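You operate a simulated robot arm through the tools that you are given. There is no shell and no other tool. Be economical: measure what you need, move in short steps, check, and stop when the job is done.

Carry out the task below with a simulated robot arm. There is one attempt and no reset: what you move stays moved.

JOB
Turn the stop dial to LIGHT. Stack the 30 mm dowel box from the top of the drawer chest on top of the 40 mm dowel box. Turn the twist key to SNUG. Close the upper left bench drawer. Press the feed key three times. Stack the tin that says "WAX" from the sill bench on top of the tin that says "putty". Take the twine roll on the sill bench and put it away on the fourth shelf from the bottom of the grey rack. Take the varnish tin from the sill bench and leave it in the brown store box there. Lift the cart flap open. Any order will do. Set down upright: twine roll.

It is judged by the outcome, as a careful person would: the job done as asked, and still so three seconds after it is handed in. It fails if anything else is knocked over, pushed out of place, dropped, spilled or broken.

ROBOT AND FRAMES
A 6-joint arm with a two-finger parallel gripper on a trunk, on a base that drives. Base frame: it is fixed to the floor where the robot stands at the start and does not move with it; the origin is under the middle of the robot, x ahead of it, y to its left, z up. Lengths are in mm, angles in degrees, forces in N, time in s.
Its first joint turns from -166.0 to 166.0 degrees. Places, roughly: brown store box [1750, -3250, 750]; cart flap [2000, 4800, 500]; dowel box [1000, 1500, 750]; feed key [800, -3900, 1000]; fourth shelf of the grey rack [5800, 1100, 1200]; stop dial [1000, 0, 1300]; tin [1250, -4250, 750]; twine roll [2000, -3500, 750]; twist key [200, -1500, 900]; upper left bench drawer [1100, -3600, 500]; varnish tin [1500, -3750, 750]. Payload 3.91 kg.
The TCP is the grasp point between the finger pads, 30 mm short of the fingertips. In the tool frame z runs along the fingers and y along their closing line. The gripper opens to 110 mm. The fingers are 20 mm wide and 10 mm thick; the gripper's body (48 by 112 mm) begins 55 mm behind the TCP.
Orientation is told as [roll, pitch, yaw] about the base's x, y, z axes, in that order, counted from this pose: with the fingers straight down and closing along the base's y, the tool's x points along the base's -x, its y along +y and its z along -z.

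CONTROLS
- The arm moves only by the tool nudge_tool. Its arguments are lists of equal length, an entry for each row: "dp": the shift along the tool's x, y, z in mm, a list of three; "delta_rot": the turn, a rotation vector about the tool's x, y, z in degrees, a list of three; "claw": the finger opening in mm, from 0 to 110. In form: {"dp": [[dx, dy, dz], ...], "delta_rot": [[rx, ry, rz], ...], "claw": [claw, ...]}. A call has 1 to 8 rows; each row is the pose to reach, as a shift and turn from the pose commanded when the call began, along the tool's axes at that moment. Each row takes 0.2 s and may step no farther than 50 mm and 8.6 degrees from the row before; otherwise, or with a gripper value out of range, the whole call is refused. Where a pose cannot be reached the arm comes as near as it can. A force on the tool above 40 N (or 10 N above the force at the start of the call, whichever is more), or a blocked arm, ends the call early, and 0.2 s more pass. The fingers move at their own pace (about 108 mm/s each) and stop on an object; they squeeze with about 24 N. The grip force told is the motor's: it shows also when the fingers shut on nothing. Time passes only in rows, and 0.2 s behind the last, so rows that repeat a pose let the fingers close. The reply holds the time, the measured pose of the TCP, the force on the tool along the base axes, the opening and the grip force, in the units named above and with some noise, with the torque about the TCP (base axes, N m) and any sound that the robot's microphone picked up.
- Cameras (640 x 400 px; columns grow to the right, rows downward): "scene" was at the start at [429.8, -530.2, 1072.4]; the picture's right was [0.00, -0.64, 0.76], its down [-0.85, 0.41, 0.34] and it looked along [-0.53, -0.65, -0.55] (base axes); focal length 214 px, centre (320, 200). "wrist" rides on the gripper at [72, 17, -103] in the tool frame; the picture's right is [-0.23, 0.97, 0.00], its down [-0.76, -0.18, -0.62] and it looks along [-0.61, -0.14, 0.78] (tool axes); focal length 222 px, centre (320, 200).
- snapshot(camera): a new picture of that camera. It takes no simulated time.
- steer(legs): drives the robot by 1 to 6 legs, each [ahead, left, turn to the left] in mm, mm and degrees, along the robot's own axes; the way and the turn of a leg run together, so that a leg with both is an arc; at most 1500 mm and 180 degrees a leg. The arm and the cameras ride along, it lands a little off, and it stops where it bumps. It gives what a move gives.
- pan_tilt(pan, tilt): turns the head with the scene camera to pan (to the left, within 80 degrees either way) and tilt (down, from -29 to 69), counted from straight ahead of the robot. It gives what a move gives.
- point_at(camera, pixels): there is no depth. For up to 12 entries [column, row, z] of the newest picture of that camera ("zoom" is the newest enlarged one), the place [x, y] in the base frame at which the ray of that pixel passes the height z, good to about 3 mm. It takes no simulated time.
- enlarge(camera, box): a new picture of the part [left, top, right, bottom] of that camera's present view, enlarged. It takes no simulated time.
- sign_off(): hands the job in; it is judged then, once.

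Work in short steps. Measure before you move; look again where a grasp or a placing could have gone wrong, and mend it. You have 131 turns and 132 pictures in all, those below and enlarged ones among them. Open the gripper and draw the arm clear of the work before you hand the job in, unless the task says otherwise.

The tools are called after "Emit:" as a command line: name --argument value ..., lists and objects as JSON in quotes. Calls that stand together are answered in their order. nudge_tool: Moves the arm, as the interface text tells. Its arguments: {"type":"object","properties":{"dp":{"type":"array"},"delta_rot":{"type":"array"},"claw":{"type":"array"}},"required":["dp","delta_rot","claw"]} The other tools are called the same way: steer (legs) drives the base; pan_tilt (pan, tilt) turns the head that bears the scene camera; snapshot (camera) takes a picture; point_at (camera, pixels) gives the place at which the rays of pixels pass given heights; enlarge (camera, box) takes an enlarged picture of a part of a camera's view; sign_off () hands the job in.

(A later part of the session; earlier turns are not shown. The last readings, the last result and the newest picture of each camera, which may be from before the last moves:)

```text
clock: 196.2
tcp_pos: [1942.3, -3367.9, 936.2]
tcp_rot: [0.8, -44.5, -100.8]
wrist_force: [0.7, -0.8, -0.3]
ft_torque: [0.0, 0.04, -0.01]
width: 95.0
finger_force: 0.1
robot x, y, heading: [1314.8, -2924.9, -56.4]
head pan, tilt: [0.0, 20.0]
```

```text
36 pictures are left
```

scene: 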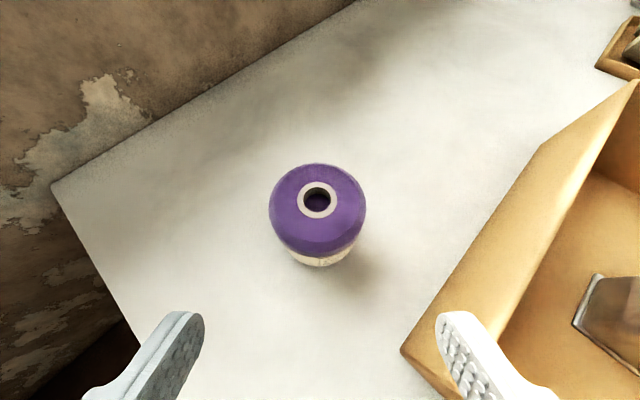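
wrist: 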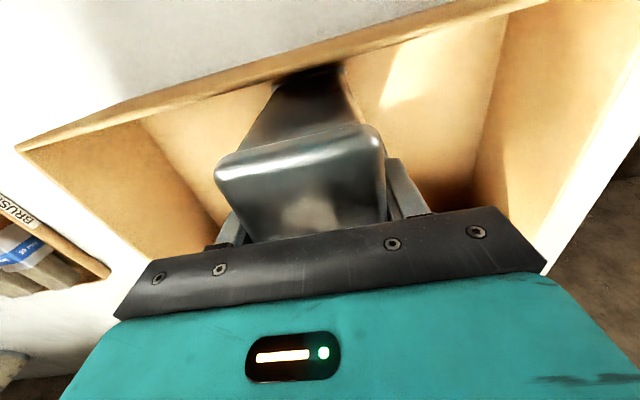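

The roll is centred between the fingers (col 318) and the box rim stays clear. I advance 128 mm along the tool and close.

Emit:
nudge_tool --dp '[[0, 0, 32], [0, 0, 64], [0, 0, 96], [0, 0, 128], [0, 0, 128], [0, 0, 128], [0, 0, 128]]' --delta_rot '[[0, 0, 0], [0, 0, 0], [0, 0, 0], [0, 0, 0], [0, 0, 0], [0, 0, 0], [0, 0, 0]]' --claw '[88, 88, 88, 88, 50, 50, 50]'

Emit:
snapshot --camera "scene"

```text
clock: 197.8
tcp_pos: [1930.8, -3460.1, 844.2]
tcp_rot: [0.6, -44.4, -100.9]
wrist_force: [-1.4, -0.4, -0.3]
ft_torque: [0.01, -0.02, 0.01]
width: 73.0
finger_force: 24.4
robot x, y, heading: [1312.6, -2925.5, -56.4]
head pan, tilt: [0.0, 20.0]
```

```text
35 pictures are left
```

scene: 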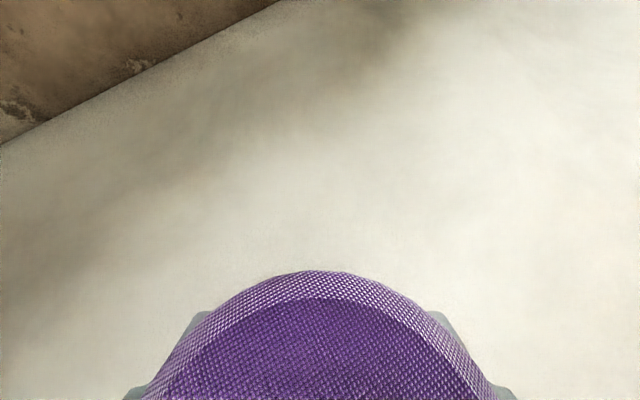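

Gripped (73 mm). I lift straight up 280 mm and swing the roll in front of the robot while keeping it upright.

Emit:
nudge_tool --dp '[[-10, 0, -10], [-43, 0, -43], [-76, 0, -76], [-109, 0, -109], [-142, 0, -142], [-175, 0, -175], [-200, 0, -200]]' --delta_rot '[[0, 0, 0], [0, 0, 0], [0, 0, 0], [0, 0, 0], [0, 0, 0], [0, 0, 0], [0, 0, 0]]' --claw '[50, 50, 50, 50, 50, 50, 50]'

Emit:
nudge_tool --dp '[[3, -43, -3], [7, -86, -7], [10, -129, -10], [14, -172, -14], [18, -215, -17], [21, -258, -21], [25, -300, -24], [28, -342, -27]]' --delta_rot '[[-3.9, 0, -3.9], [-7.8, 0, -7.8], [-11.7, 0, -11.7], [-15.6, 0, -15.6], [-19.5, 0, -19.5], [-23.4, 0, -23.4], [-27.3, 0, -27.3], [-31, 0, -31]]' --claw '[50, 50, 50, 50, 50, 50, 50, 50]'

Emit:
snapshot --camera "wrist"

```text
clock: 199.4
tcp_pos: [1928.2, -3459.2, 1129.2]
tcp_rot: [0.6, -44.5, -100.6]
wrist_force: [-0.2, -0.2, -0.8]
ft_torque: [-0.02, 0.04, -0.04]
width: 73.1
finger_force: 24.4
robot x, y, heading: [1310.4, -2923.6, -56.4]
head pan, tilt: [0.0, 20.0]
```

```text
clock: 201.2
tcp_pos: [1596.5, -3365.4, 1126.2]
tcp_rot: [1.1, -45.0, -57.1]
wrist_force: [0.4, -0.4, -2.3]
ft_torque: [0.01, -0.01, 0.03]
width: 73.0
finger_force: 24.3
robot x, y, heading: [1314.8, -2926.2, -56.1]
head pan, tilt: [0.0, 20.0]
```

```text
34 pictures are left
```

wrist: 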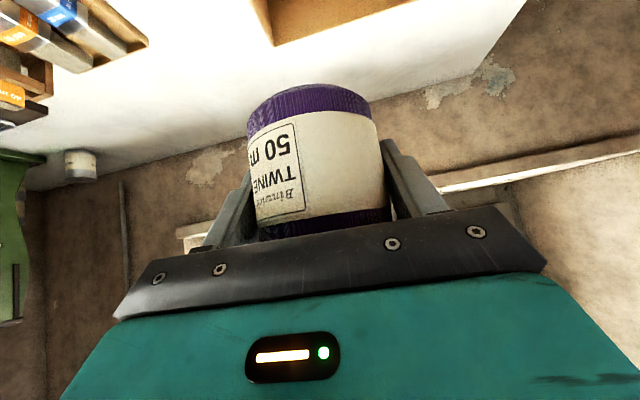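

Roll is held upright. I drive back out through the corridor (reversing, heading −90°), then turn to face +x.

Emit:
steer --legs '[[-479, -255, 0], [0, 0, -34], [-1450, 0, 0], [-350, 0, 0], [0, 0, 90]]'

Emit:
pan_tilt --pan 0 --tilt -29

Emit:
snapshot --camera "scene"

```text
clock: 218.4
tcp_pos: [1388.9, -895.6, 1126.7]
tcp_rot: [1.0, -45.1, -3.3]
wrist_force: [-0.3, -0.2, -0.9]
ft_torque: [0.02, 0.01, -0.03]
width: 72.9
finger_force: 24.0
robot x, y, heading: [867.4, -866.3, -2.3]
head pan, tilt: [0.0, 20.0]
```

```text
clock: 219.6
tcp_pos: [1388.1, -896.1, 1126.6]
tcp_rot: [1.0, -44.9, -3.2]
wrist_force: [-0.3, -0.7, -0.7]
ft_torque: [0.0, 0.01, -0.01]
width: 73.1
finger_force: 24.4
robot x, y, heading: [869.3, -865.7, -2.4]
head pan, tilt: [0.0, -28.6]
```

```text
33 pictures are left
```

scene: 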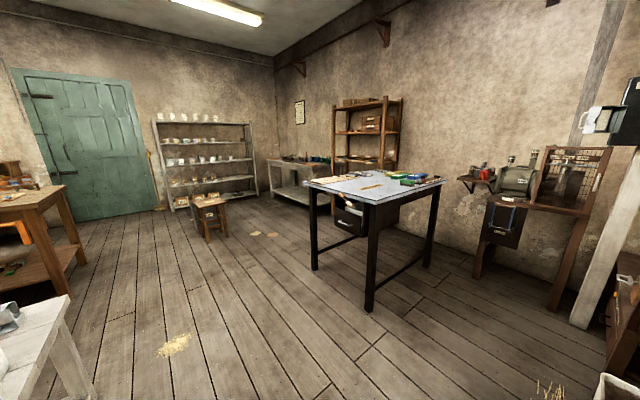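

The grey rack is at (205,165) with 4–5 shelves and a stool in front (210,215). I query floor positions and zoom on the rack.

Emit:
point_at --camera "scene" --pixels '[[173, 211, 0], [259, 195, 0], [207, 243, 0], [230, 236, 0], [314, 268, 0], [369, 311, 0], [80, 395, 0], [68, 296, 0], [428, 264, 0], [272, 197, 0], [157, 124, 1500], [250, 122, 1500]]'

Emit:
enlarge --camera "scene" --box '[140, 95, 290, 245]'

```text
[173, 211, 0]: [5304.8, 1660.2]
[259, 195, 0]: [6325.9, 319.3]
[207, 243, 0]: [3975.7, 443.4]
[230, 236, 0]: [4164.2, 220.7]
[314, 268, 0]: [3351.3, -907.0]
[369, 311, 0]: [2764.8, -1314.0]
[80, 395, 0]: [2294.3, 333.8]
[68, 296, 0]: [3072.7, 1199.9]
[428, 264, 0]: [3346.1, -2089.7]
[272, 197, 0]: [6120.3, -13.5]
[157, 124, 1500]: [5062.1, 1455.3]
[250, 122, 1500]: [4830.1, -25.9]
```

```text
2.67 times, centred on (215, 170) of scene
```

zoom: 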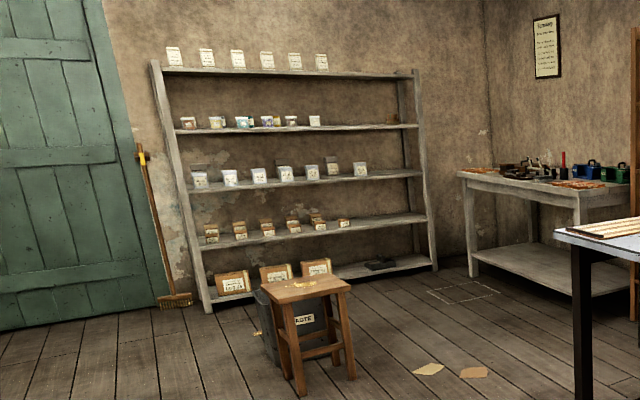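

Five shelves; 4th has cups with free room on its right side. Stool at ≈(4100,330), table corner (3351,−907). I drive between them in legs toward (4400,−400), then turn to face the rack (heading ≈35°).

Emit:
steer --legs '[[0, 0, 17.7], [1260, 0, 0], [1260, 0, 0], [0, 0, -25.6], [1118, 0, 0], [0, 0, 45]]'

Emit:
snapshot --camera "scene"

```text
clock: 241.7
tcp_pos: [4847.9, -64.8, 1127.0]
tcp_rot: [1.0, -45.0, 37.7]
wrist_force: [-0.3, 0.3, -0.2]
ft_torque: [0.04, 0.02, 0.02]
width: 73.0
finger_force: 24.1
robot x, y, heading: [4433.7, -383.7, 38.0]
head pan, tilt: [0.0, -28.6]
```

```text
31 pictures are left
```

scene: 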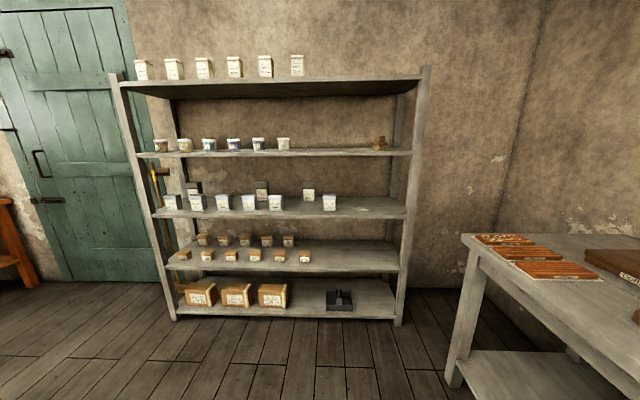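

The 4th shelf (row ≈152) is free between cols 292 and 370. I query its front edge and the rack's feet.

Emit:
point_at --camera "scene" --pixels '[[173, 320, 0], [398, 325, 0], [330, 154, 1200], [330, 154, 1150], [330, 154, 1250], [406, 154, 1200], [138, 156, 1200], [450, 386, 0]]'

Emit:
enlarge --camera "scene" --box '[270, 80, 430, 180]'

```text
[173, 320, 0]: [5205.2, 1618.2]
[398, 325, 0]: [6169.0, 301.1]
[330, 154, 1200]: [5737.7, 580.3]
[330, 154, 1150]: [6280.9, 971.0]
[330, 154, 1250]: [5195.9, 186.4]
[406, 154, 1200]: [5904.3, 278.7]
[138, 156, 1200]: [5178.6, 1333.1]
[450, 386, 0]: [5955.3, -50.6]
```

```text
4.00 times, centred on (350, 130) of scene
```

zoom: 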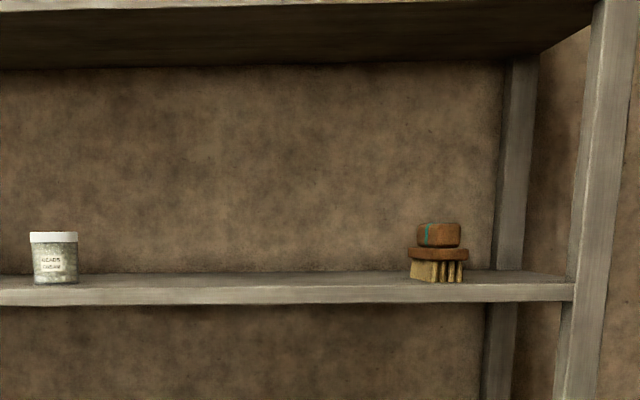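

Rack front plane and 4th shelf (top z≈1198) located; target spot ≈(5946,729). I drive straight in 1120 mm, raise the roll above shelf level, and re-check.

Emit:
steer --legs '[[0, 0, -1.8], [1120, 0, 0]]'

Emit:
nudge_tool --dp '[[-30, 0, -30], [-60, 0, -60], [-90, 0, -90], [-106, 0, -106]]' --delta_rot '[[0, 0, 0], [0, 0, 0], [0, 0, 0], [0, 0, 0]]' --claw '[50, 50, 50, 50]'

Emit:
pan_tilt --pan 0 --tilt -20

Emit:
snapshot --camera "scene"

```text
clock: 247.8
tcp_pos: [5774.6, 571.1, 1126.2]
tcp_rot: [0.9, -45.0, 34.7]
wrist_force: [0.1, -0.9, -1.3]
ft_torque: [-0.03, 0.0, -0.02]
width: 72.7
finger_force: 24.1
robot x, y, heading: [5343.4, 275.1, 35.4]
head pan, tilt: [0.0, -28.6]
```

```text
clock: 248.8
tcp_pos: [5778.0, 573.6, 1277.1]
tcp_rot: [1.0, -45.0, 34.6]
wrist_force: [0.0, -0.6, -1.1]
ft_torque: [0.02, -0.04, 0.01]
width: 72.6
finger_force: 23.6
robot x, y, heading: [5342.1, 277.8, 35.3]
head pan, tilt: [0.0, -28.6]
```

```text
clock: 249.5
tcp_pos: [5777.3, 573.3, 1276.0]
tcp_rot: [1.0, -45.0, 34.7]
wrist_force: [-0.2, -0.1, -1.8]
ft_torque: [-0.02, 0.0, -0.01]
width: 72.8
finger_force: 24.0
robot x, y, heading: [5345.8, 274.4, 35.5]
head pan, tilt: [0.0, -20.0]
```

```text
29 pictures are left
```

scene: 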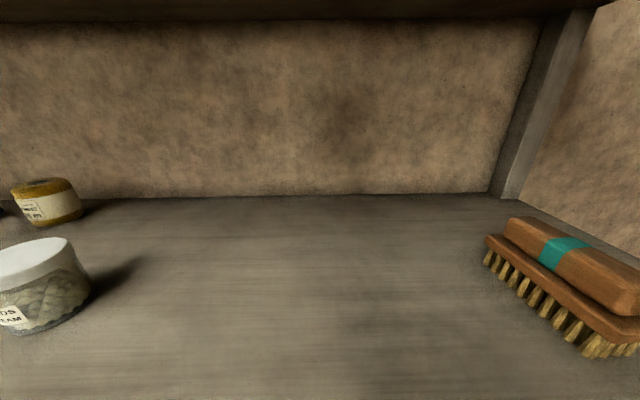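

Free space is wide. I query shelf-surface points to confirm its height/depth and lateral clearances.

Emit:
point_at --camera "scene" --pixels '[[320, 197, 1198], [320, 300, 1198], [320, 395, 1198], [90, 295, 1198], [490, 265, 1198], [600, 355, 1198], [320, 300, 1180]]'

```text
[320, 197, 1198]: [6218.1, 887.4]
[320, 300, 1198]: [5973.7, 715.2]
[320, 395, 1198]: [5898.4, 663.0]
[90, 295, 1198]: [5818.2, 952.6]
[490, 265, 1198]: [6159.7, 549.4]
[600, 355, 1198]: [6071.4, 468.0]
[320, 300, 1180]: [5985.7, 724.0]
```

Spot (5960,705) is clear. I extend 226 mm forward horizontally, then lower to just above the shelf.

Emit:
nudge_tool --dp '[[-32, 0, 32], [-64, 0, 64], [-96, 0, 96], [-128, 0, 128], [-160, 0, 160], [-151, 0, 169], [-143, 0, 177]]' --delta_rot '[[0, 0, 0], [0, 0, 0], [0, 0, 0], [0, 0, 0], [0, 0, 0], [0, 0, 0], [0, 0, 0]]' --claw '[50, 50, 50, 50, 50, 50, 50]'

Emit:
nudge_tool --dp '[[2, 0, 2], [4, 0, 4], [6, 0, 6], [8, 0, 8]]' --delta_rot '[[0, 0, 0], [0, 0, 0], [0, 0, 0], [0, 0, 0]]' --claw '[50, 50, 50, 50]'

Emit:
snapshot --camera "wrist"

```text
clock: 251.1
tcp_pos: [5960.4, 702.9, 1252.2]
tcp_rot: [1.0, -45.0, 34.6]
wrist_force: [0.5, -0.5, -2.6]
ft_torque: [-0.02, 0.03, 0.0]
width: 72.7
finger_force: 23.9
robot x, y, heading: [5349.8, 278.5, 35.3]
head pan, tilt: [0.0, -20.0]
```

```text
clock: 252.1
tcp_pos: [5959.5, 700.6, 1242.4]
tcp_rot: [1.1, -45.2, 34.7]
wrist_force: [-0.5, 2.0, 23.0]
ft_torque: [-0.53, -0.41, -0.14]
width: 73.4
finger_force: 24.0
robot x, y, heading: [5344.8, 272.6, 35.2]
head pan, tilt: [0.0, -20.0]
```

```text
28 pictures are left
```

wrist: 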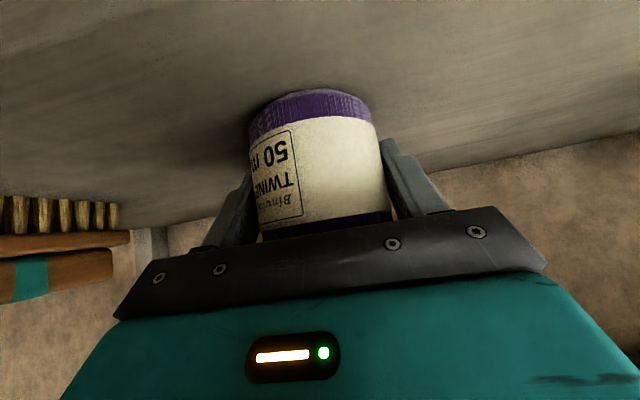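

Contact at shelf level (23 N), roll upright. I open and back out along the tool axis, then check.

Emit:
nudge_tool --dp '[[-1, 0, -1], [-1, 0, -1], [-1, 0, -1], [-1, 0, -30], [0, 0, -70], [20, 0, -110], [50, 0, -145], [80, 0, -180]]' --delta_rot '[[0, 0, 0], [0, 0, 0], [0, 0, 0], [0, 0, 0], [0, 0, 0], [0, 0, 0], [0, 0, 0], [0, 0, 0]]' --claw '[95, 95, 95, 95, 95, 95, 95, 95]'

Emit:
snapshot --camera "scene"

```text
clock: 253.9
tcp_pos: [5810.7, 589.7, 1312.1]
tcp_rot: [1.0, -44.9, 34.6]
wrist_force: [0.7, 0.8, -0.9]
ft_torque: [-0.08, -0.01, 0.01]
width: 95.2
finger_force: 0.1
robot x, y, heading: [5343.8, 274.8, 35.2]
head pan, tilt: [0.0, -20.0]
```

```text
27 pictures are left
```

scene: 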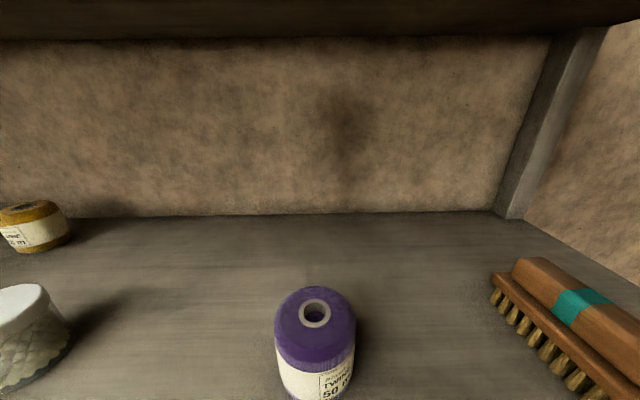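

Twine stands upright on the 4th shelf. Now toward the cart: I back off 450 mm, turn left 90° to face along the rack wall and look.

Emit:
steer --legs '[[-450, 0, 0], [0, 0, 90]]'

Emit:
pan_tilt --pan 0 --tilt -29

Emit:
snapshot --camera "scene"

```text
clock: 260.5
tcp_pos: [4669.8, 488.4, 1312.9]
tcp_rot: [1.1, -45.0, 123.6]
wrist_force: [0.3, -0.7, 0.9]
ft_torque: [0.03, 0.01, -0.01]
width: 95.1
finger_force: 0.0
robot x, y, heading: [4975.9, 17.9, 124.5]
head pan, tilt: [0.0, -20.0]
```

```text
clock: 261.2
tcp_pos: [4671.9, 487.4, 1312.7]
tcp_rot: [1.0, -45.0, 123.6]
wrist_force: [0.5, 0.2, 0.1]
ft_torque: [-0.04, 0.01, -0.01]
width: 95.1
finger_force: 0.0
robot x, y, heading: [4974.5, 18.9, 124.3]
head pan, tilt: [0.0, -28.6]
```

```text
26 pictures are left
```

scene: 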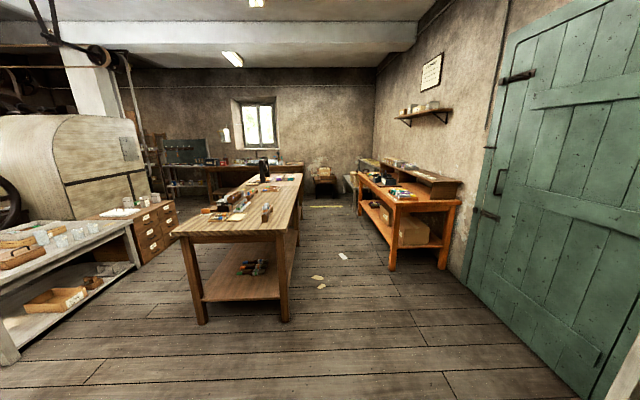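

I see the drawer chest (150,230) and an aisle toward the far end (330,200) where the cart likely stands. I query floor points and zoom.

Emit:
point_at --camera "scene" --pixels '[[285, 320, 0], [391, 270, 0], [300, 240, 0], [360, 213, 0], [330, 196, 0], [200, 323, 0], [158, 262, 0], [325, 205, 0]]'

Emit:
enlarge --camera "scene" --box '[270, 140, 400, 220]'

```text
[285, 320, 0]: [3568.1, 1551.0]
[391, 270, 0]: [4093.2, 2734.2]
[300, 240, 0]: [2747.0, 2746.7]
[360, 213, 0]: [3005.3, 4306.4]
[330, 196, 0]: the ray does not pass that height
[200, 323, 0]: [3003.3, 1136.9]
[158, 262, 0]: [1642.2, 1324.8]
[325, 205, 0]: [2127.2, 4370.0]
```

```text
4.92 times, centred on (335, 180) of scene
```

zoom: 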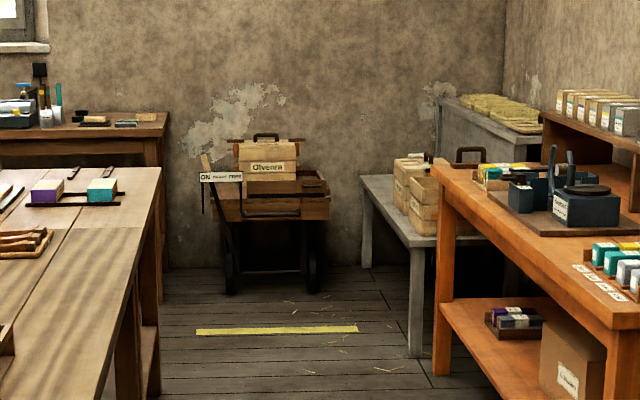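

The cart with its flap is at the far end of the aisle (aisle centre U≈4370, heading 124.5°). I drive right 290 mm and down the aisle in stages.

Emit:
steer --legs '[[0, -290, 0.3], [1400, 0, 0], [1200, 0, 0]]'

```text
clock: 265.7
tcp_pos: [4672.3, 975.4, 1312.3]
tcp_rot: [0.9, -45.1, 124.6]
wrist_force: [-0.2, -0.9, -0.2]
ft_torque: [0.0, 0.01, 0.01]
width: 95.0
finger_force: 0.1
robot x, y, heading: [4987.0, 509.7, 125.1]
head pan, tilt: [0.0, -28.6]
stopped in leg 2: the robot was blocked; the commanded pose is now the measured one
```

Blocked early at (4987,510). I look downward around the base to see what is in the way.

Emit:
pan_tilt --pan 0 --tilt 25

Emit:
snapshot --camera "scene"

```text
clock: 266.9
tcp_pos: [4673.1, 975.1, 1311.9]
tcp_rot: [1.1, -44.9, 124.6]
wrist_force: [1.1, 0.7, -0.3]
ft_torque: [-0.02, -0.01, 0.02]
width: 95.0
finger_force: 0.0
robot x, y, heading: [4985.0, 510.5, 125.3]
head pan, tilt: [0.0, 25.0]
```

```text
24 pictures are left
```

scene: 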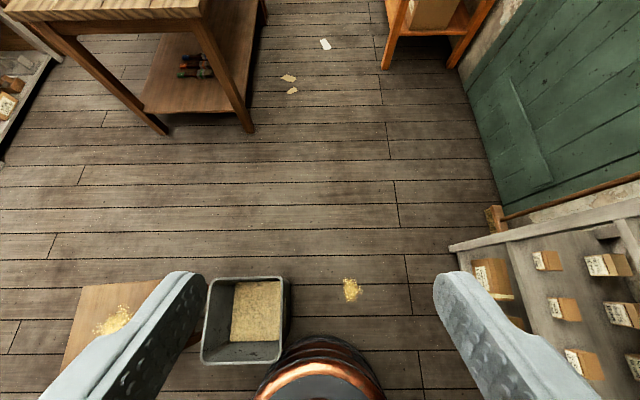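

A grey sawdust tub (245,320) and stool are just left of the base. I back off 60 mm, sidestep right, pass them, then return to the aisle centre.

Emit:
steer --legs '[[-60, 0, 0], [0, -240, 0], [900, 0, 0], [0, 240, 0], [1300, 0, 0], [600, 0, 0]]'

Emit:
pan_tilt --pan 0 --tilt -20

Emit:
snapshot --camera "scene"

```text
clock: 284.0
tcp_pos: [3070.7, 3148.7, 1312.9]
tcp_rot: [1.0, -45.0, 125.8]
wrist_force: [0.5, -0.1, 0.1]
ft_torque: [-0.04, -0.02, 0.0]
width: 94.8
finger_force: 0.0
robot x, y, heading: [3386.9, 2689.9, 126.4]
head pan, tilt: [0.0, 25.0]
```

```text
clock: 285.1
tcp_pos: [3069.1, 3147.4, 1313.0]
tcp_rot: [1.0, -45.0, 125.8]
wrist_force: [-0.3, -0.5, 0.1]
ft_torque: [-0.04, -0.02, 0.0]
width: 95.1
finger_force: 0.1
robot x, y, heading: [3393.6, 2690.6, 126.8]
head pan, tilt: [0.0, -20.0]
```

```text
23 pictures are left
```

scene: 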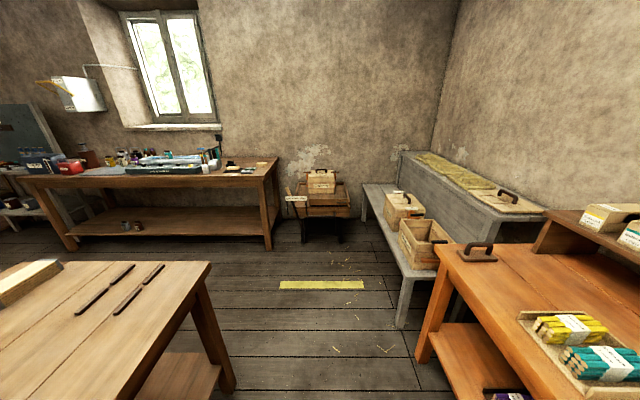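

Path clear; cart at (320,205). I zoom on it and query its position.

Emit:
enlarge --camera "scene" --box '[270, 155, 370, 255]'

Emit:
point_at --camera "scene" --pixels '[[303, 243, 0], [342, 243, 0], [320, 216, 400], [320, 200, 500], [236, 392, 0], [400, 328, 0], [272, 250, 0], [413, 285, 500]]'

```text
4.00 times, centred on (320, 205) of scene
```

zoom: 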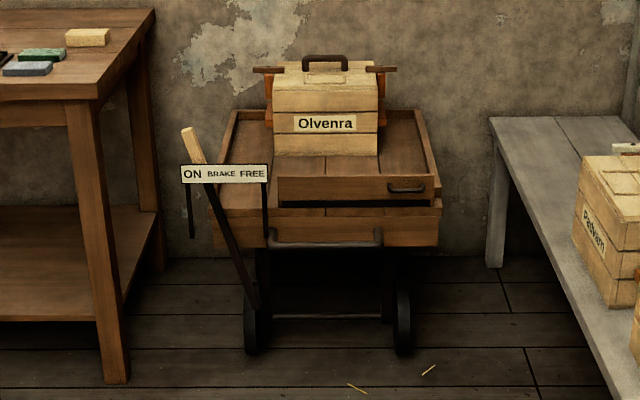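

```text
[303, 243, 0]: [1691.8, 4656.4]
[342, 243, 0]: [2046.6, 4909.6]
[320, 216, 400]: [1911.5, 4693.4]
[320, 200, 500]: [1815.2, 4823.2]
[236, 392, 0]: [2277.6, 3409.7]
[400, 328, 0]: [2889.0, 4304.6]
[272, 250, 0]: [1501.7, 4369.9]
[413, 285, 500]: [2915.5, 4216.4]
```

The cart has a front panel with a small handle (zoom (407,188)). I drive closer (≈1550 mm) to inspect the flap.

Emit:
steer --legs '[[1400, 0, -1.5], [150, 0, 0]]'

Emit:
pan_tilt --pan 0 --tilt 0

Emit:
snapshot --camera "scene"

```text
clock: 293.1
tcp_pos: [2176.3, 4422.5, 1312.8]
tcp_rot: [1.0, -45.0, 124.3]
wrist_force: [-0.8, -0.9, 0.5]
ft_torque: [-0.01, 0.0, -0.04]
width: 94.9
finger_force: 0.0
robot x, y, heading: [2487.2, 3955.7, 124.9]
head pan, tilt: [0.0, -20.0]
```

```text
clock: 293.9
tcp_pos: [2177.7, 4422.1, 1312.3]
tcp_rot: [1.0, -45.0, 124.4]
wrist_force: [-0.1, -0.3, -0.3]
ft_torque: [0.02, -0.02, -0.01]
width: 94.9
finger_force: 0.1
robot x, y, heading: [2488.0, 3955.1, 125.1]
head pan, tilt: [0.0, 0.0]
```

```text
21 pictures are left
```

scene: 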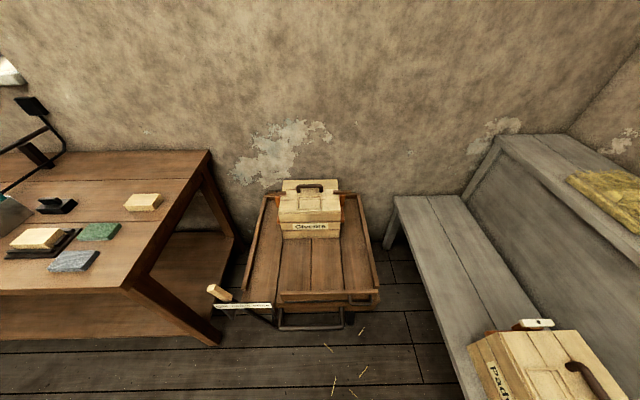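

Emit:
enlarge --camera "scene" --box '[200, 170, 400, 340]'

Emit:
point_at --camera "scene" --pixels '[[282, 305, 500], [378, 304, 500], [282, 305, 450], [378, 304, 450], [362, 302, 500], [362, 302, 450]]'

```text
2.35 times, centred on (300, 255) of scene
```

zoom: 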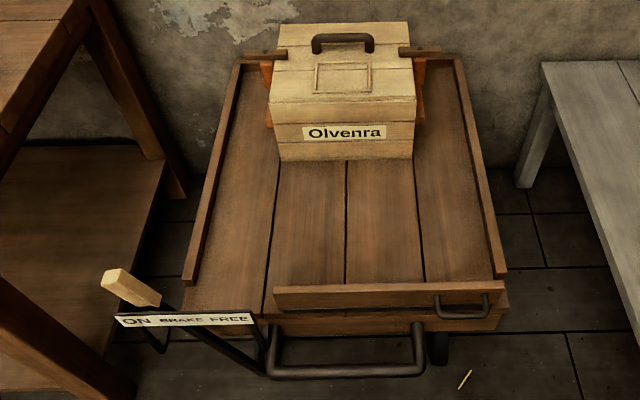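

```text
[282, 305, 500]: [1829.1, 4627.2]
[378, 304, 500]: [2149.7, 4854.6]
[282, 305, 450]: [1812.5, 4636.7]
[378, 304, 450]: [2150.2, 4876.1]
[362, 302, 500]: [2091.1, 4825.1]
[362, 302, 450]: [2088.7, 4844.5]
```

The flap is the front board with a U-handle at its right end (≈(2090,4830), z≈490). I lower the arm with the tool horizontal to inspect and approach it.

Emit:
nudge_tool --dp '[[32, 0, 32], [64, 0, 64], [95, 0, 95], [127, 0, 127], [159, 0, 159], [191, 0, 191], [222, 0, 222], [250, 0, 250]]' --delta_rot '[[0, -5.6, 0], [0, -11.2, 0], [0, -16.8, 0], [0, -22.4, 0], [0, -28, 0], [0, -33.6, 0], [0, -39.2, 0], [0, -44, 0]]' --claw '[60, 60, 60, 60, 60, 60, 60, 60]'

Emit:
nudge_tool --dp '[[42, -22, 8], [84, -44, 16], [126, -66, 24], [168, -88, 32], [210, -110, 40], [252, -132, 50], [294, -150, 60], [325, -160, 70]]' --delta_rot '[[0, 0, 0], [0, 0, 0], [0, 0, 0], [0, 0, 0], [0, 0, 0], [0, 0, 0], [0, 0, 0], [0, 0, 0]]' --claw '[60, 60, 60, 60, 60, 60, 60, 60]'

Emit:
pan_tilt --pan 0 --tilt 20

Emit:
snapshot --camera "scene"

```text
clock: 295.9
tcp_pos: [2147.2, 4376.4, 901.6]
tcp_rot: [-4.7, -74.3, 152.1]
wrist_force: [1.2, -0.5, 0.2]
ft_torque: [0.01, -0.02, 0.01]
width: 59.7
finger_force: 0.1
out of reach, approached as far as the arm can: row 6, 7, 8
robot x, y, heading: [2484.7, 3953.6, 125.2]
head pan, tilt: [0.0, 0.0]
stopped in row 8: the arm was blocked; the commanded pose is now the measured one
```

```text
clock: 297.7
tcp_pos: [2255.1, 4526.3, 583.2]
tcp_rot: [-4.6, -74.2, 152.2]
wrist_force: [0.1, 0.0, -0.3]
ft_torque: [-0.01, 0.01, 0.01]
width: 60.0
finger_force: 0.2
out of reach, approached as far as the arm can: row 1, 2, 3, 4, 5, 6, 7, 8
robot x, y, heading: [2487.6, 3953.0, 125.1]
head pan, tilt: [0.0, 0.0]
```

```text
clock: 298.5
tcp_pos: [2253.7, 4526.5, 584.4]
tcp_rot: [-4.5, -74.2, 152.1]
wrist_force: [0.2, -0.4, -0.1]
ft_torque: [-0.02, -0.01, -0.01]
width: 59.7
finger_force: 0.1
robot x, y, heading: [2483.6, 3954.1, 125.1]
head pan, tilt: [0.0, 20.0]
```

```text
19 pictures are left
```

scene: 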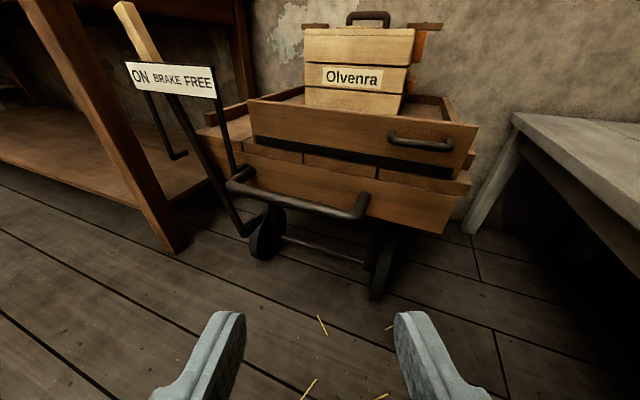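

The tool sits yawed but the view is good: front board (248–478,97–190) with a dark seam beneath and handle at (425,142). I enlarge to understand the hinge.

Emit:
enlarge --camera "scene" --box '[190, 60, 500, 240]'

Emit:
point_at --camera "scene" --pixels '[[392, 138, 500], [453, 146, 500], [392, 138, 470], [453, 146, 470], [392, 138, 530], [453, 146, 530], [250, 98, 540], [478, 126, 540]]'

```text
2.06 times, centred on (345, 150) of scene
```

zoom: 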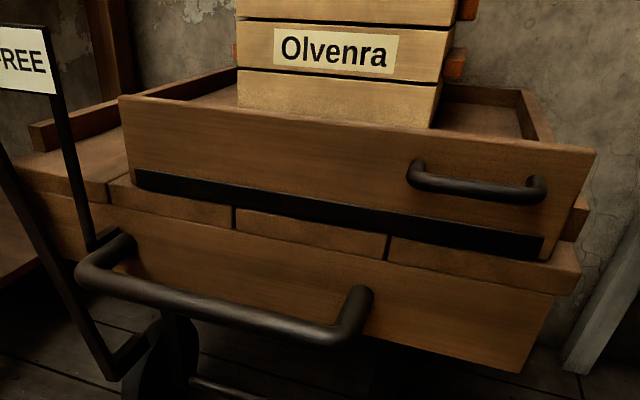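

```text
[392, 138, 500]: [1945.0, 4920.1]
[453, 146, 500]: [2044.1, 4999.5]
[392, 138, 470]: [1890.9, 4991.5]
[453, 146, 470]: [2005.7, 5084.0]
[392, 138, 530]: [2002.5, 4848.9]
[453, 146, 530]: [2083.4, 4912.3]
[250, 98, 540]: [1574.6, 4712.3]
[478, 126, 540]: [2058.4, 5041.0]
```

The seam is a hinge strip along the board's bottom; the handle triangulates to ≈(2092,4802,560). I drive 150 mm closer, straighten the tool's yaw and roll it 90° so the fingers close vertically on the bar.

Emit:
steer --legs '[[130, 0, 0]]'

Emit:
nudge_tool --dp '[[0, 0, 0], [0, 0, 0], [0, 0, 0]]' --delta_rot '[[7, 0, 2], [14, 0, 4], [21, 0, 6]]' --claw '[60, 60, 60]'

Emit:
nudge_tool --dp '[[0, 0, 0], [0, 0, 0], [0, 0, 0], [0, 0, 0], [0, 0, 0], [0, 0, 0], [0, 0, 0], [0, 0, 0]]' --delta_rot '[[0, 0, 8.5], [0, 0, 17], [0, 0, 25.5], [0, 0, 34], [0, 0, 42.5], [0, 0, 51], [0, 0, 59.5], [0, 0, 68]]' --claw '[60, 60, 60, 60, 60, 60, 60, 60]'

Emit:
nudge_tool --dp '[[0, 0, 0], [0, 0, 0], [0, 0, 0]]' --delta_rot '[[0, 0, 8], [0, 0, 16], [0, 0, 22]]' --claw '[60, 60, 60]'

Emit:
snapshot --camera "scene"

```text
clock: 299.8
tcp_pos: [2177.5, 4635.9, 584.1]
tcp_rot: [-4.5, -74.3, 152.0]
wrist_force: [0.7, -0.3, -0.7]
ft_torque: [-0.01, 0.01, 0.01]
width: 60.1
finger_force: 0.1
robot x, y, heading: [2410.4, 4062.6, 124.9]
head pan, tilt: [0.0, 20.0]
```

```text
clock: 300.6
tcp_pos: [2176.7, 4680.4, 605.7]
tcp_rot: [3.6, -74.2, 122.9]
wrist_force: [-0.3, -0.1, 0.1]
ft_torque: [-0.03, 0.0, -0.02]
width: 60.0
finger_force: 0.1
out of reach, approached as far as the arm can: row 1, 2, 3
robot x, y, heading: [2411.2, 4060.9, 125.0]
head pan, tilt: [0.0, 20.0]
```

```text
clock: 302.4
tcp_pos: [2176.9, 4682.7, 604.4]
tcp_rot: [73.4, -22.2, 42.0]
wrist_force: [-0.1, -0.3, 0.1]
ft_torque: [0.01, 0.0, 0.0]
width: 60.0
finger_force: 0.1
robot x, y, heading: [2409.5, 4065.4, 125.1]
head pan, tilt: [0.0, 20.0]
```

```text
clock: 303.2
tcp_pos: [2176.9, 4681.3, 603.6]
tcp_rot: [74.7, -1.1, 35.7]
wrist_force: [0.7, 0.0, 0.3]
ft_torque: [0.02, -0.01, -0.01]
width: 59.8
finger_force: 0.1
robot x, y, heading: [2408.3, 4064.2, 125.1]
head pan, tilt: [0.0, 20.0]
```

```text
17 pictures are left
```

scene: 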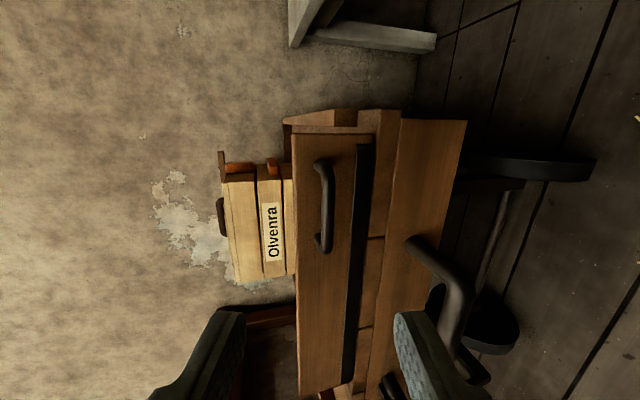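

The handle (325,158–252) is nearly on the tool axis, ≈150 mm ahead. I advance 137 mm with a small correction and close on the bar.

Emit:
nudge_tool --dp '[[-2, -3, 40], [-4, -5, 80], [-5, -7, 115], [-5, -7, 137], [-5, -7, 137], [-5, -7, 137], [-5, -7, 137]]' --delta_rot '[[0, 0, 0], [0, 0, 0], [0, 0, 0], [0, 0, 0], [0, 0, 0], [0, 0, 0], [0, 0, 0]]' --claw '[60, 60, 60, 60, 5, 5, 5]'

Emit:
snapshot --camera "scene"

```text
clock: 304.8
tcp_pos: [2106.1, 4789.7, 561.7]
tcp_rot: [74.6, -1.0, 35.8]
wrist_force: [0.1, 2.4, -16.8]
ft_torque: [-0.5, 0.45, -0.63]
width: 11.6
finger_force: 44.7
robot x, y, heading: [2408.5, 4065.9, 125.0]
head pan, tilt: [0.0, 20.0]
```

```text
16 pictures are left
```

scene: 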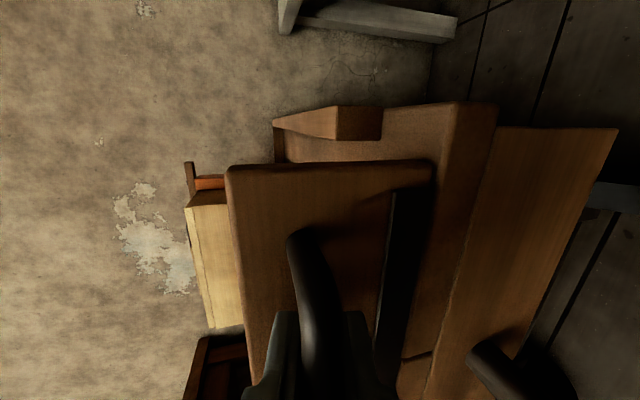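

Bar gripped (11.6 mm). I try lifting 30 mm straight up and watch the force.

Emit:
nudge_tool --dp '[[0, 8, -2], [0, 16, -4.4], [0, 29, -8]]' --delta_rot '[[0, 0, 0], [0, 0, 0], [0, 0, 0]]' --claw '[5, 5, 5]'

Emit:
snapshot --camera "scene"

```text
clock: 305.1
tcp_pos: [2107.1, 4789.4, 561.1]
tcp_rot: [74.2, -0.9, 35.8]
wrist_force: [-3.6, 8.0, -17.1]
ft_torque: [-0.45, 0.52, 0.0]
width: 11.4
finger_force: 45.1
robot x, y, heading: [2412.2, 4064.2, 124.9]
head pan, tilt: [0.0, 20.0]
stopped in row 1: the force on the tool passed its limit at 54 N (the readings are from after the stop); the commanded pose is now the measured one
```

```text
15 pictures are left
```

scene: 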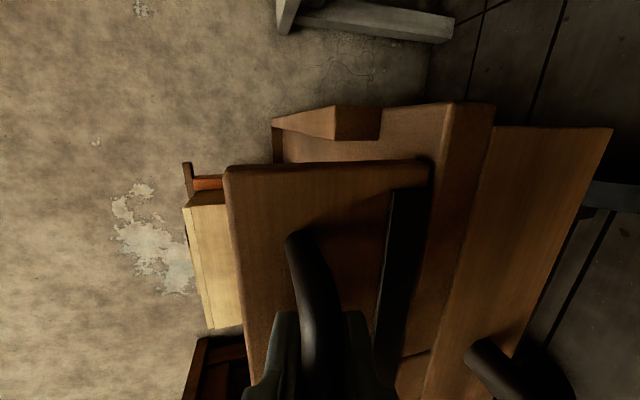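

It resists upward lift (54 N), so the bottom strip must be the hinge. I try pulling the handle outward (toward the robot) 12 mm.

Emit:
nudge_tool --dp '[[0, -1, -4], [0, -2, -8], [0, -3, -12]]' --delta_rot '[[0, 0, 0], [0, 0, 0], [0, 0, 0]]' --claw '[5, 5, 5]'

Emit:
snapshot --camera "scene"

```text
clock: 305.5
tcp_pos: [2107.1, 4788.7, 560.3]
tcp_rot: [74.2, -1.0, 35.8]
wrist_force: [-5.5, 10.2, -16.2]
ft_torque: [-0.39, 0.37, -0.02]
width: 11.8
finger_force: 45.2
robot x, y, heading: [2408.5, 4065.7, 125.1]
head pan, tilt: [0.0, 20.0]
stopped in row 1: the force on the tool passed its limit at 44 N (the readings are from after the stop); the commanded pose is now the measured one
```

```text
14 pictures are left
```

scene: 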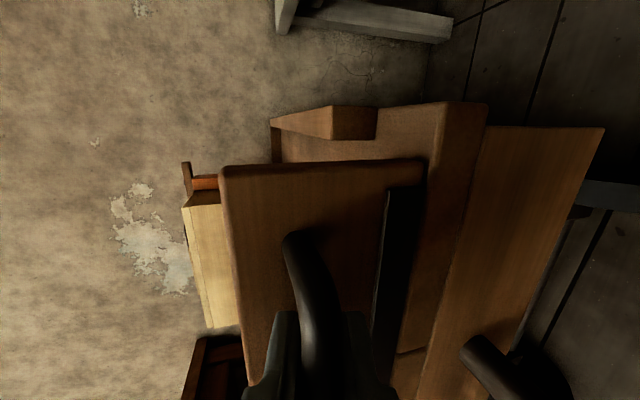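

Pure directions are resisted; a hinge needs an arc. I test a combined outward-and-up move (top-hinge arc) in small steps.

Emit:
nudge_tool --dp '[[0, 1, -2], [0, 2, -4], [0, 3.5, -6.1]]' --delta_rot '[[0, 0, 0], [0, 0, 0], [0, 0, 0]]' --claw '[5, 5, 5]'

Emit:
nudge_tool --dp '[[0, -2, -0.5], [0, -4, -1.5], [0, -6.5, -3]]' --delta_rot '[[0, 0, 0], [0, 0, 0], [0, 0, 0]]' --claw '[5, 5, 5]'

```text
clock: 305.9
tcp_pos: [2108.0, 4786.6, 560.1]
tcp_rot: [73.8, -0.9, 36.0]
wrist_force: [-6.2, 12.1, -16.0]
ft_torque: [-0.35, 0.3, -0.03]
width: 11.6
finger_force: 44.5
robot x, y, heading: [2410.7, 4062.4, 124.9]
head pan, tilt: [0.0, 20.0]
stopped in row 1: the force on the tool passed its limit at 46 N (the readings are from after the stop); the commanded pose is now the measured one
```

```text
clock: 306.7
tcp_pos: [2110.0, 4782.7, 557.4]
tcp_rot: [74.0, -0.9, 36.0]
wrist_force: [-2.7, -6.4, 18.5]
ft_torque: [0.05, 0.65, 0.25]
width: 11.6
finger_force: 45.1
robot x, y, heading: [2408.7, 4062.0, 125.0]
head pan, tilt: [0.0, 20.0]
```

Moving outward is free while pushing down is resisted. I continue pulling outward with little vertical change.

Emit:
nudge_tool --dp '[[0, 0.5, -4], [0, 0, -8], [0, -0.5, -12], [0, -1, -16]]' --delta_rot '[[0, 0, 0], [0, 0, 0], [0, 0, 0], [0, 0, 0]]' --claw '[5, 5, 5, 5]'

Emit:
snapshot --camera "scene"

```text
clock: 307.2
tcp_pos: [2113.3, 4780.0, 555.0]
tcp_rot: [73.6, -0.8, 35.9]
wrist_force: [-6.2, 13.7, -15.0]
ft_torque: [-0.17, 0.13, -0.18]
width: 11.7
finger_force: 44.7
robot x, y, heading: [2412.6, 4066.9, 125.1]
head pan, tilt: [0.0, 20.0]
stopped in row 2: the force on the tool passed its limit at 48 N (the readings are from after the stop); the commanded pose is now the measured one
```

```text
13 pictures are left
```

scene: 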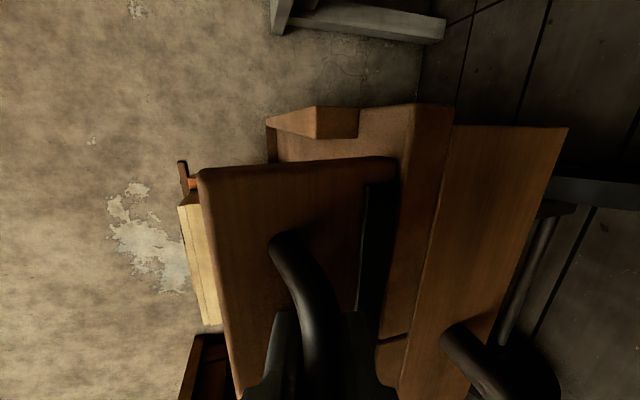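

The board is rotating outward about its bottom hinge (bar moved 12 mm out, 7 mm down). I follow the arc: outward and increasingly downward.

Emit:
nudge_tool --dp '[[0, -3, -1.8], [0, -6.1, -3.5], [0, -9.3, -4.7], [0, -12.5, -5.9], [0, -15.8, -6.6], [0, -19.1, -7.2], [0, -22.7, -7.3], [0, -26.4, -7.3]]' --delta_rot '[[0, 0, 0], [0, 0, 0], [0, 0, 0], [0, 0, 0], [0, 0, 0], [0, 0, 0], [0, 0, 0], [0, 0, 0]]' --claw '[5, 5, 5, 5, 5, 5, 5, 5]'

Emit:
snapshot --camera "scene"

```text
clock: 309.0
tcp_pos: [2122.9, 4765.0, 532.1]
tcp_rot: [73.5, -1.0, 36.0]
wrist_force: [3.1, -31.8, 12.6]
ft_torque: [0.03, 0.0, 0.06]
width: 11.7
finger_force: 45.2
robot x, y, heading: [2412.2, 4063.9, 125.0]
head pan, tilt: [0.0, 20.0]
```

```text
12 pictures are left
```

scene: 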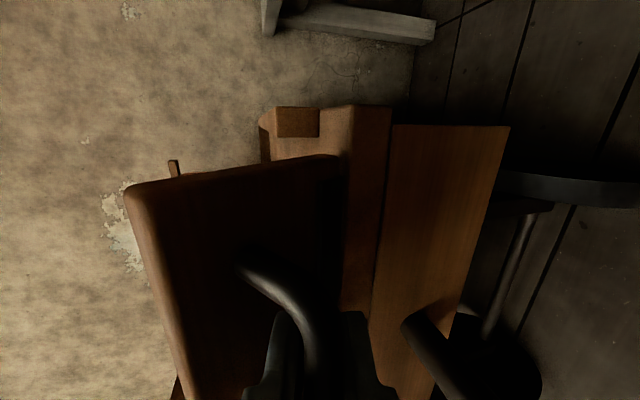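

Rotating smoothly; fitted radius ≈54 mm, flap ≈46° open. I continue the arc further down in the same manner.

Emit:
nudge_tool --dp '[[0, -4.5, -1.8], [0, -9, -2.7], [0, -13, -2.3], [0, -17, -1.6], [0, -21, -0.5], [0, -24.7, 0.6], [0, -28.5, 2], [0, -32.2, 3.6]]' --delta_rot '[[0, 0, 0], [0, 0, 0], [0, 0, 0], [0, 0, 0], [0, 0, 0], [0, 0, 0], [0, 0, 0], [0, 0, 0]]' --claw '[5, 5, 5, 5, 5, 5, 5, 5]'

Emit:
snapshot --camera "scene"

```text
clock: 310.8
tcp_pos: [2126.7, 4761.2, 499.5]
tcp_rot: [73.7, -0.9, 36.0]
wrist_force: [-3.2, -19.7, -1.6]
ft_torque: [0.25, -0.29, -0.24]
width: 11.7
finger_force: 45.0
robot x, y, heading: [2410.5, 4065.4, 125.0]
head pan, tilt: [0.0, 20.0]
```

```text
11 pictures are left
```

scene: 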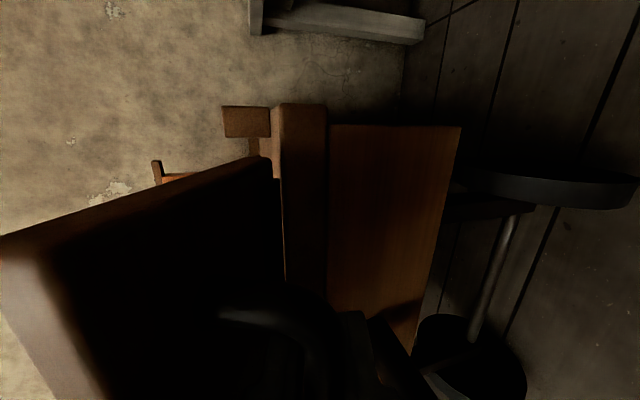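

≈80° open and still free. I continue a bit further until it stops.

Emit:
nudge_tool --dp '[[0, -4, 2], [0, -8, 4.5], [0, -11.5, 7.5], [0, -14.6, 11.2]]' --delta_rot '[[0, 0, 0], [0, 0, 0], [0, 0, 0], [0, 0, 0]]' --claw '[5, 5, 5, 5]'

```text
clock: 311.5
tcp_pos: [2125.7, 4762.4, 489.9]
tcp_rot: [73.6, -0.9, 36.0]
wrist_force: [-0.7, -0.2, -2.0]
ft_torque: [0.18, -0.31, 0.0]
width: 11.7
finger_force: 44.9
robot x, y, heading: [2414.1, 4064.6, 124.9]
head pan, tilt: [0.0, 20.0]
stopped in row 3: the force on the tool passed its limit at 41 N (the readings are from after the stop); the commanded pose is now the measured one
```

It stopped at ≈90–95°. I open slightly and withdraw horizontally, then look at the flap.

Emit:
nudge_tool --dp '[[0, 0, 0], [0, 0, 0], [0, -5, -19], [0, -11, -40], [0, -24, -87], [0, -34, -125], [0, -44, -165]]' --delta_rot '[[0, 0, 0], [0, 0, 0], [0, 0, 0], [0, 0, 0], [0, 0, 0], [0, 0, 0], [0, 0, 0]]' --claw '[19, 19, 19, 19, 19, 19, 19]'

Emit:
snapshot --camera "scene"

```text
clock: 313.1
tcp_pos: [2214.9, 4676.5, 485.4]
tcp_rot: [73.5, -0.9, 35.9]
wrist_force: [0.0, 0.1, -0.1]
ft_torque: [-0.01, -0.01, -0.01]
width: 19.0
finger_force: 0.1
out of reach, approached as far as the arm can: row 6, 7
robot x, y, heading: [2414.7, 4062.9, 125.2]
head pan, tilt: [0.0, 20.0]
```

```text
10 pictures are left
```

scene: 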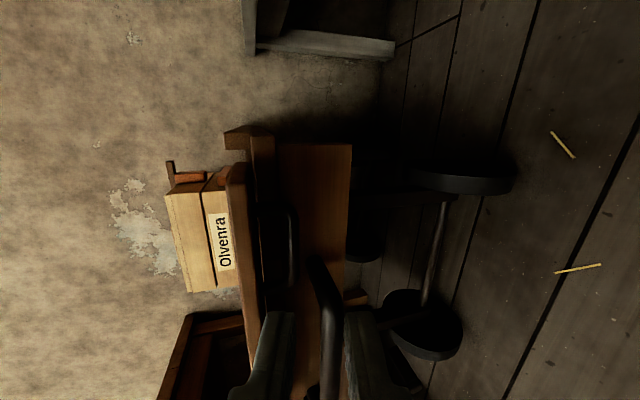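

The flap is open ≈90° and stays. Last task: dowel boxes on the chest. I raise and unroll the arm, then drive around the end of the wood bench into the next aisle and look.

Emit:
nudge_tool --dp '[[0, 46, -13], [0, 92, -26], [0, 138, -39], [0, 184, -52], [0, 230, -65], [0, 276, -78], [0, 322, -91], [0, 368, -104]]' --delta_rot '[[0, 0, 0], [0, 0, 0], [0, 0, -8.5], [0, 0, -17], [0, 0, -25.5], [0, 0, -34], [0, 0, -42.5], [0, 0, -51]]' --claw '[60, 60, 60, 60, 60, 60, 60, 60]'

Emit:
nudge_tool --dp '[[0, 0, 0], [0, 0, 0], [0, 0, 0], [0, 0, 0], [0, 0, 0]]' --delta_rot '[[0, 0, -8], [0, 0, -16], [0, 0, -24], [0, 0, -32], [0, 0, -39]]' --claw '[60, 60, 60, 60, 60]'

Emit:
nudge_tool --dp '[[-45, 0, 0], [-90, 0, 0], [-135, 0, 0], [-180, 0, 0], [-225, 0, 0], [-270, 0, 0]]' --delta_rot '[[0, 0, 0], [0, 0, 0], [0, 0, 0], [0, 0, 0], [0, 0, 0], [0, 0, 0]]' --claw '[60, 60, 60, 60, 60, 60]'

```text
clock: 314.9
tcp_pos: [2209.6, 4678.0, 862.1]
tcp_rot: [64.3, -49.1, 55.7]
wrist_force: [0.4, 0.1, -0.6]
ft_torque: [0.02, -0.01, 0.03]
width: 60.1
finger_force: 0.0
out of reach, approached as far as the arm can: row 1, 2, 3
robot x, y, heading: [2411.0, 4061.8, 124.8]
head pan, tilt: [0.0, 20.0]
```

```text
clock: 316.1
tcp_pos: [2209.7, 4678.8, 864.3]
tcp_rot: [-3.5, -73.5, 129.3]
wrist_force: [-0.3, -0.1, -1.0]
ft_torque: [-0.01, 0.0, -0.03]
width: 60.0
finger_force: 0.0
robot x, y, heading: [2411.5, 4066.2, 125.3]
head pan, tilt: [0.0, 20.0]
```

```text
clock: 317.5
tcp_pos: [2158.5, 4736.7, 1126.0]
tcp_rot: [-3.0, -73.5, 128.8]
wrist_force: [-0.8, 0.3, 0.0]
ft_torque: [0.02, 0.0, 0.01]
width: 59.8
finger_force: 0.1
robot x, y, heading: [2407.3, 4064.6, 125.0]
head pan, tilt: [0.0, 20.0]
```

Arm is up. I retract it ~200 mm for safety, then strafe left past the bench end and turn to face the chest aisle.

Emit:
nudge_tool --dp '[[0, 0, -45], [0, 0, -90], [0, 0, -135], [0, 0, -180]]' --delta_rot '[[0, 0, 0], [0, 0, 0], [0, 0, 0], [0, 0, 0]]' --claw '[60, 60, 60, 60]'

Emit:
steer --legs '[[100, 840, 0], [40, 840, 0], [0, 0, 90]]'

Emit:
pan_tilt --pan 45 --tilt 10

Emit:
snapshot --camera "scene"

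```text
clock: 318.5
tcp_pos: [2260.6, 4596.5, 1179.2]
tcp_rot: [-2.9, -73.4, 128.8]
wrist_force: [0.0, 1.4, 0.4]
ft_torque: [-0.01, 0.02, 0.01]
width: 59.8
finger_force: 0.0
robot x, y, heading: [2407.5, 4063.9, 125.1]
head pan, tilt: [0.0, 20.0]
```

```text
clock: 331.0
tcp_pos: [410.3, 3021.3, 1178.7]
tcp_rot: [-3.1, -73.5, -139.3]
wrist_force: [-0.2, 0.4, 0.2]
ft_torque: [-0.04, 0.01, 0.01]
width: 59.9
finger_force: 0.1
robot x, y, heading: [939.1, 3189.8, -143.1]
head pan, tilt: [0.0, 20.0]
```

```text
clock: 332.1
tcp_pos: [410.7, 3022.0, 1178.6]
tcp_rot: [-3.0, -73.5, -139.4]
wrist_force: [-1.0, 0.1, -0.3]
ft_torque: [-0.02, -0.02, 0.0]
width: 60.1
finger_force: 0.1
robot x, y, heading: [936.9, 3188.9, -143.3]
head pan, tilt: [45.0, 10.0]
```

```text
9 pictures are left
```

scene: 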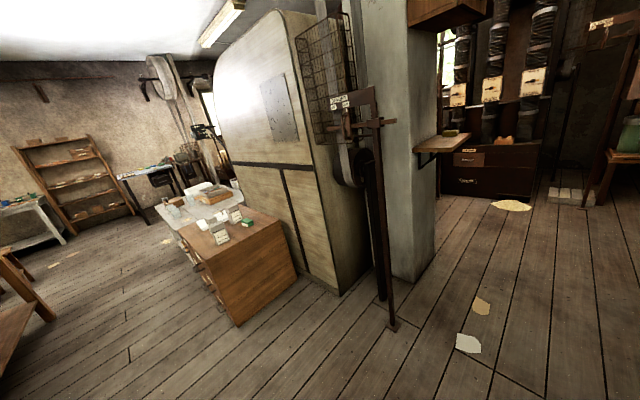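

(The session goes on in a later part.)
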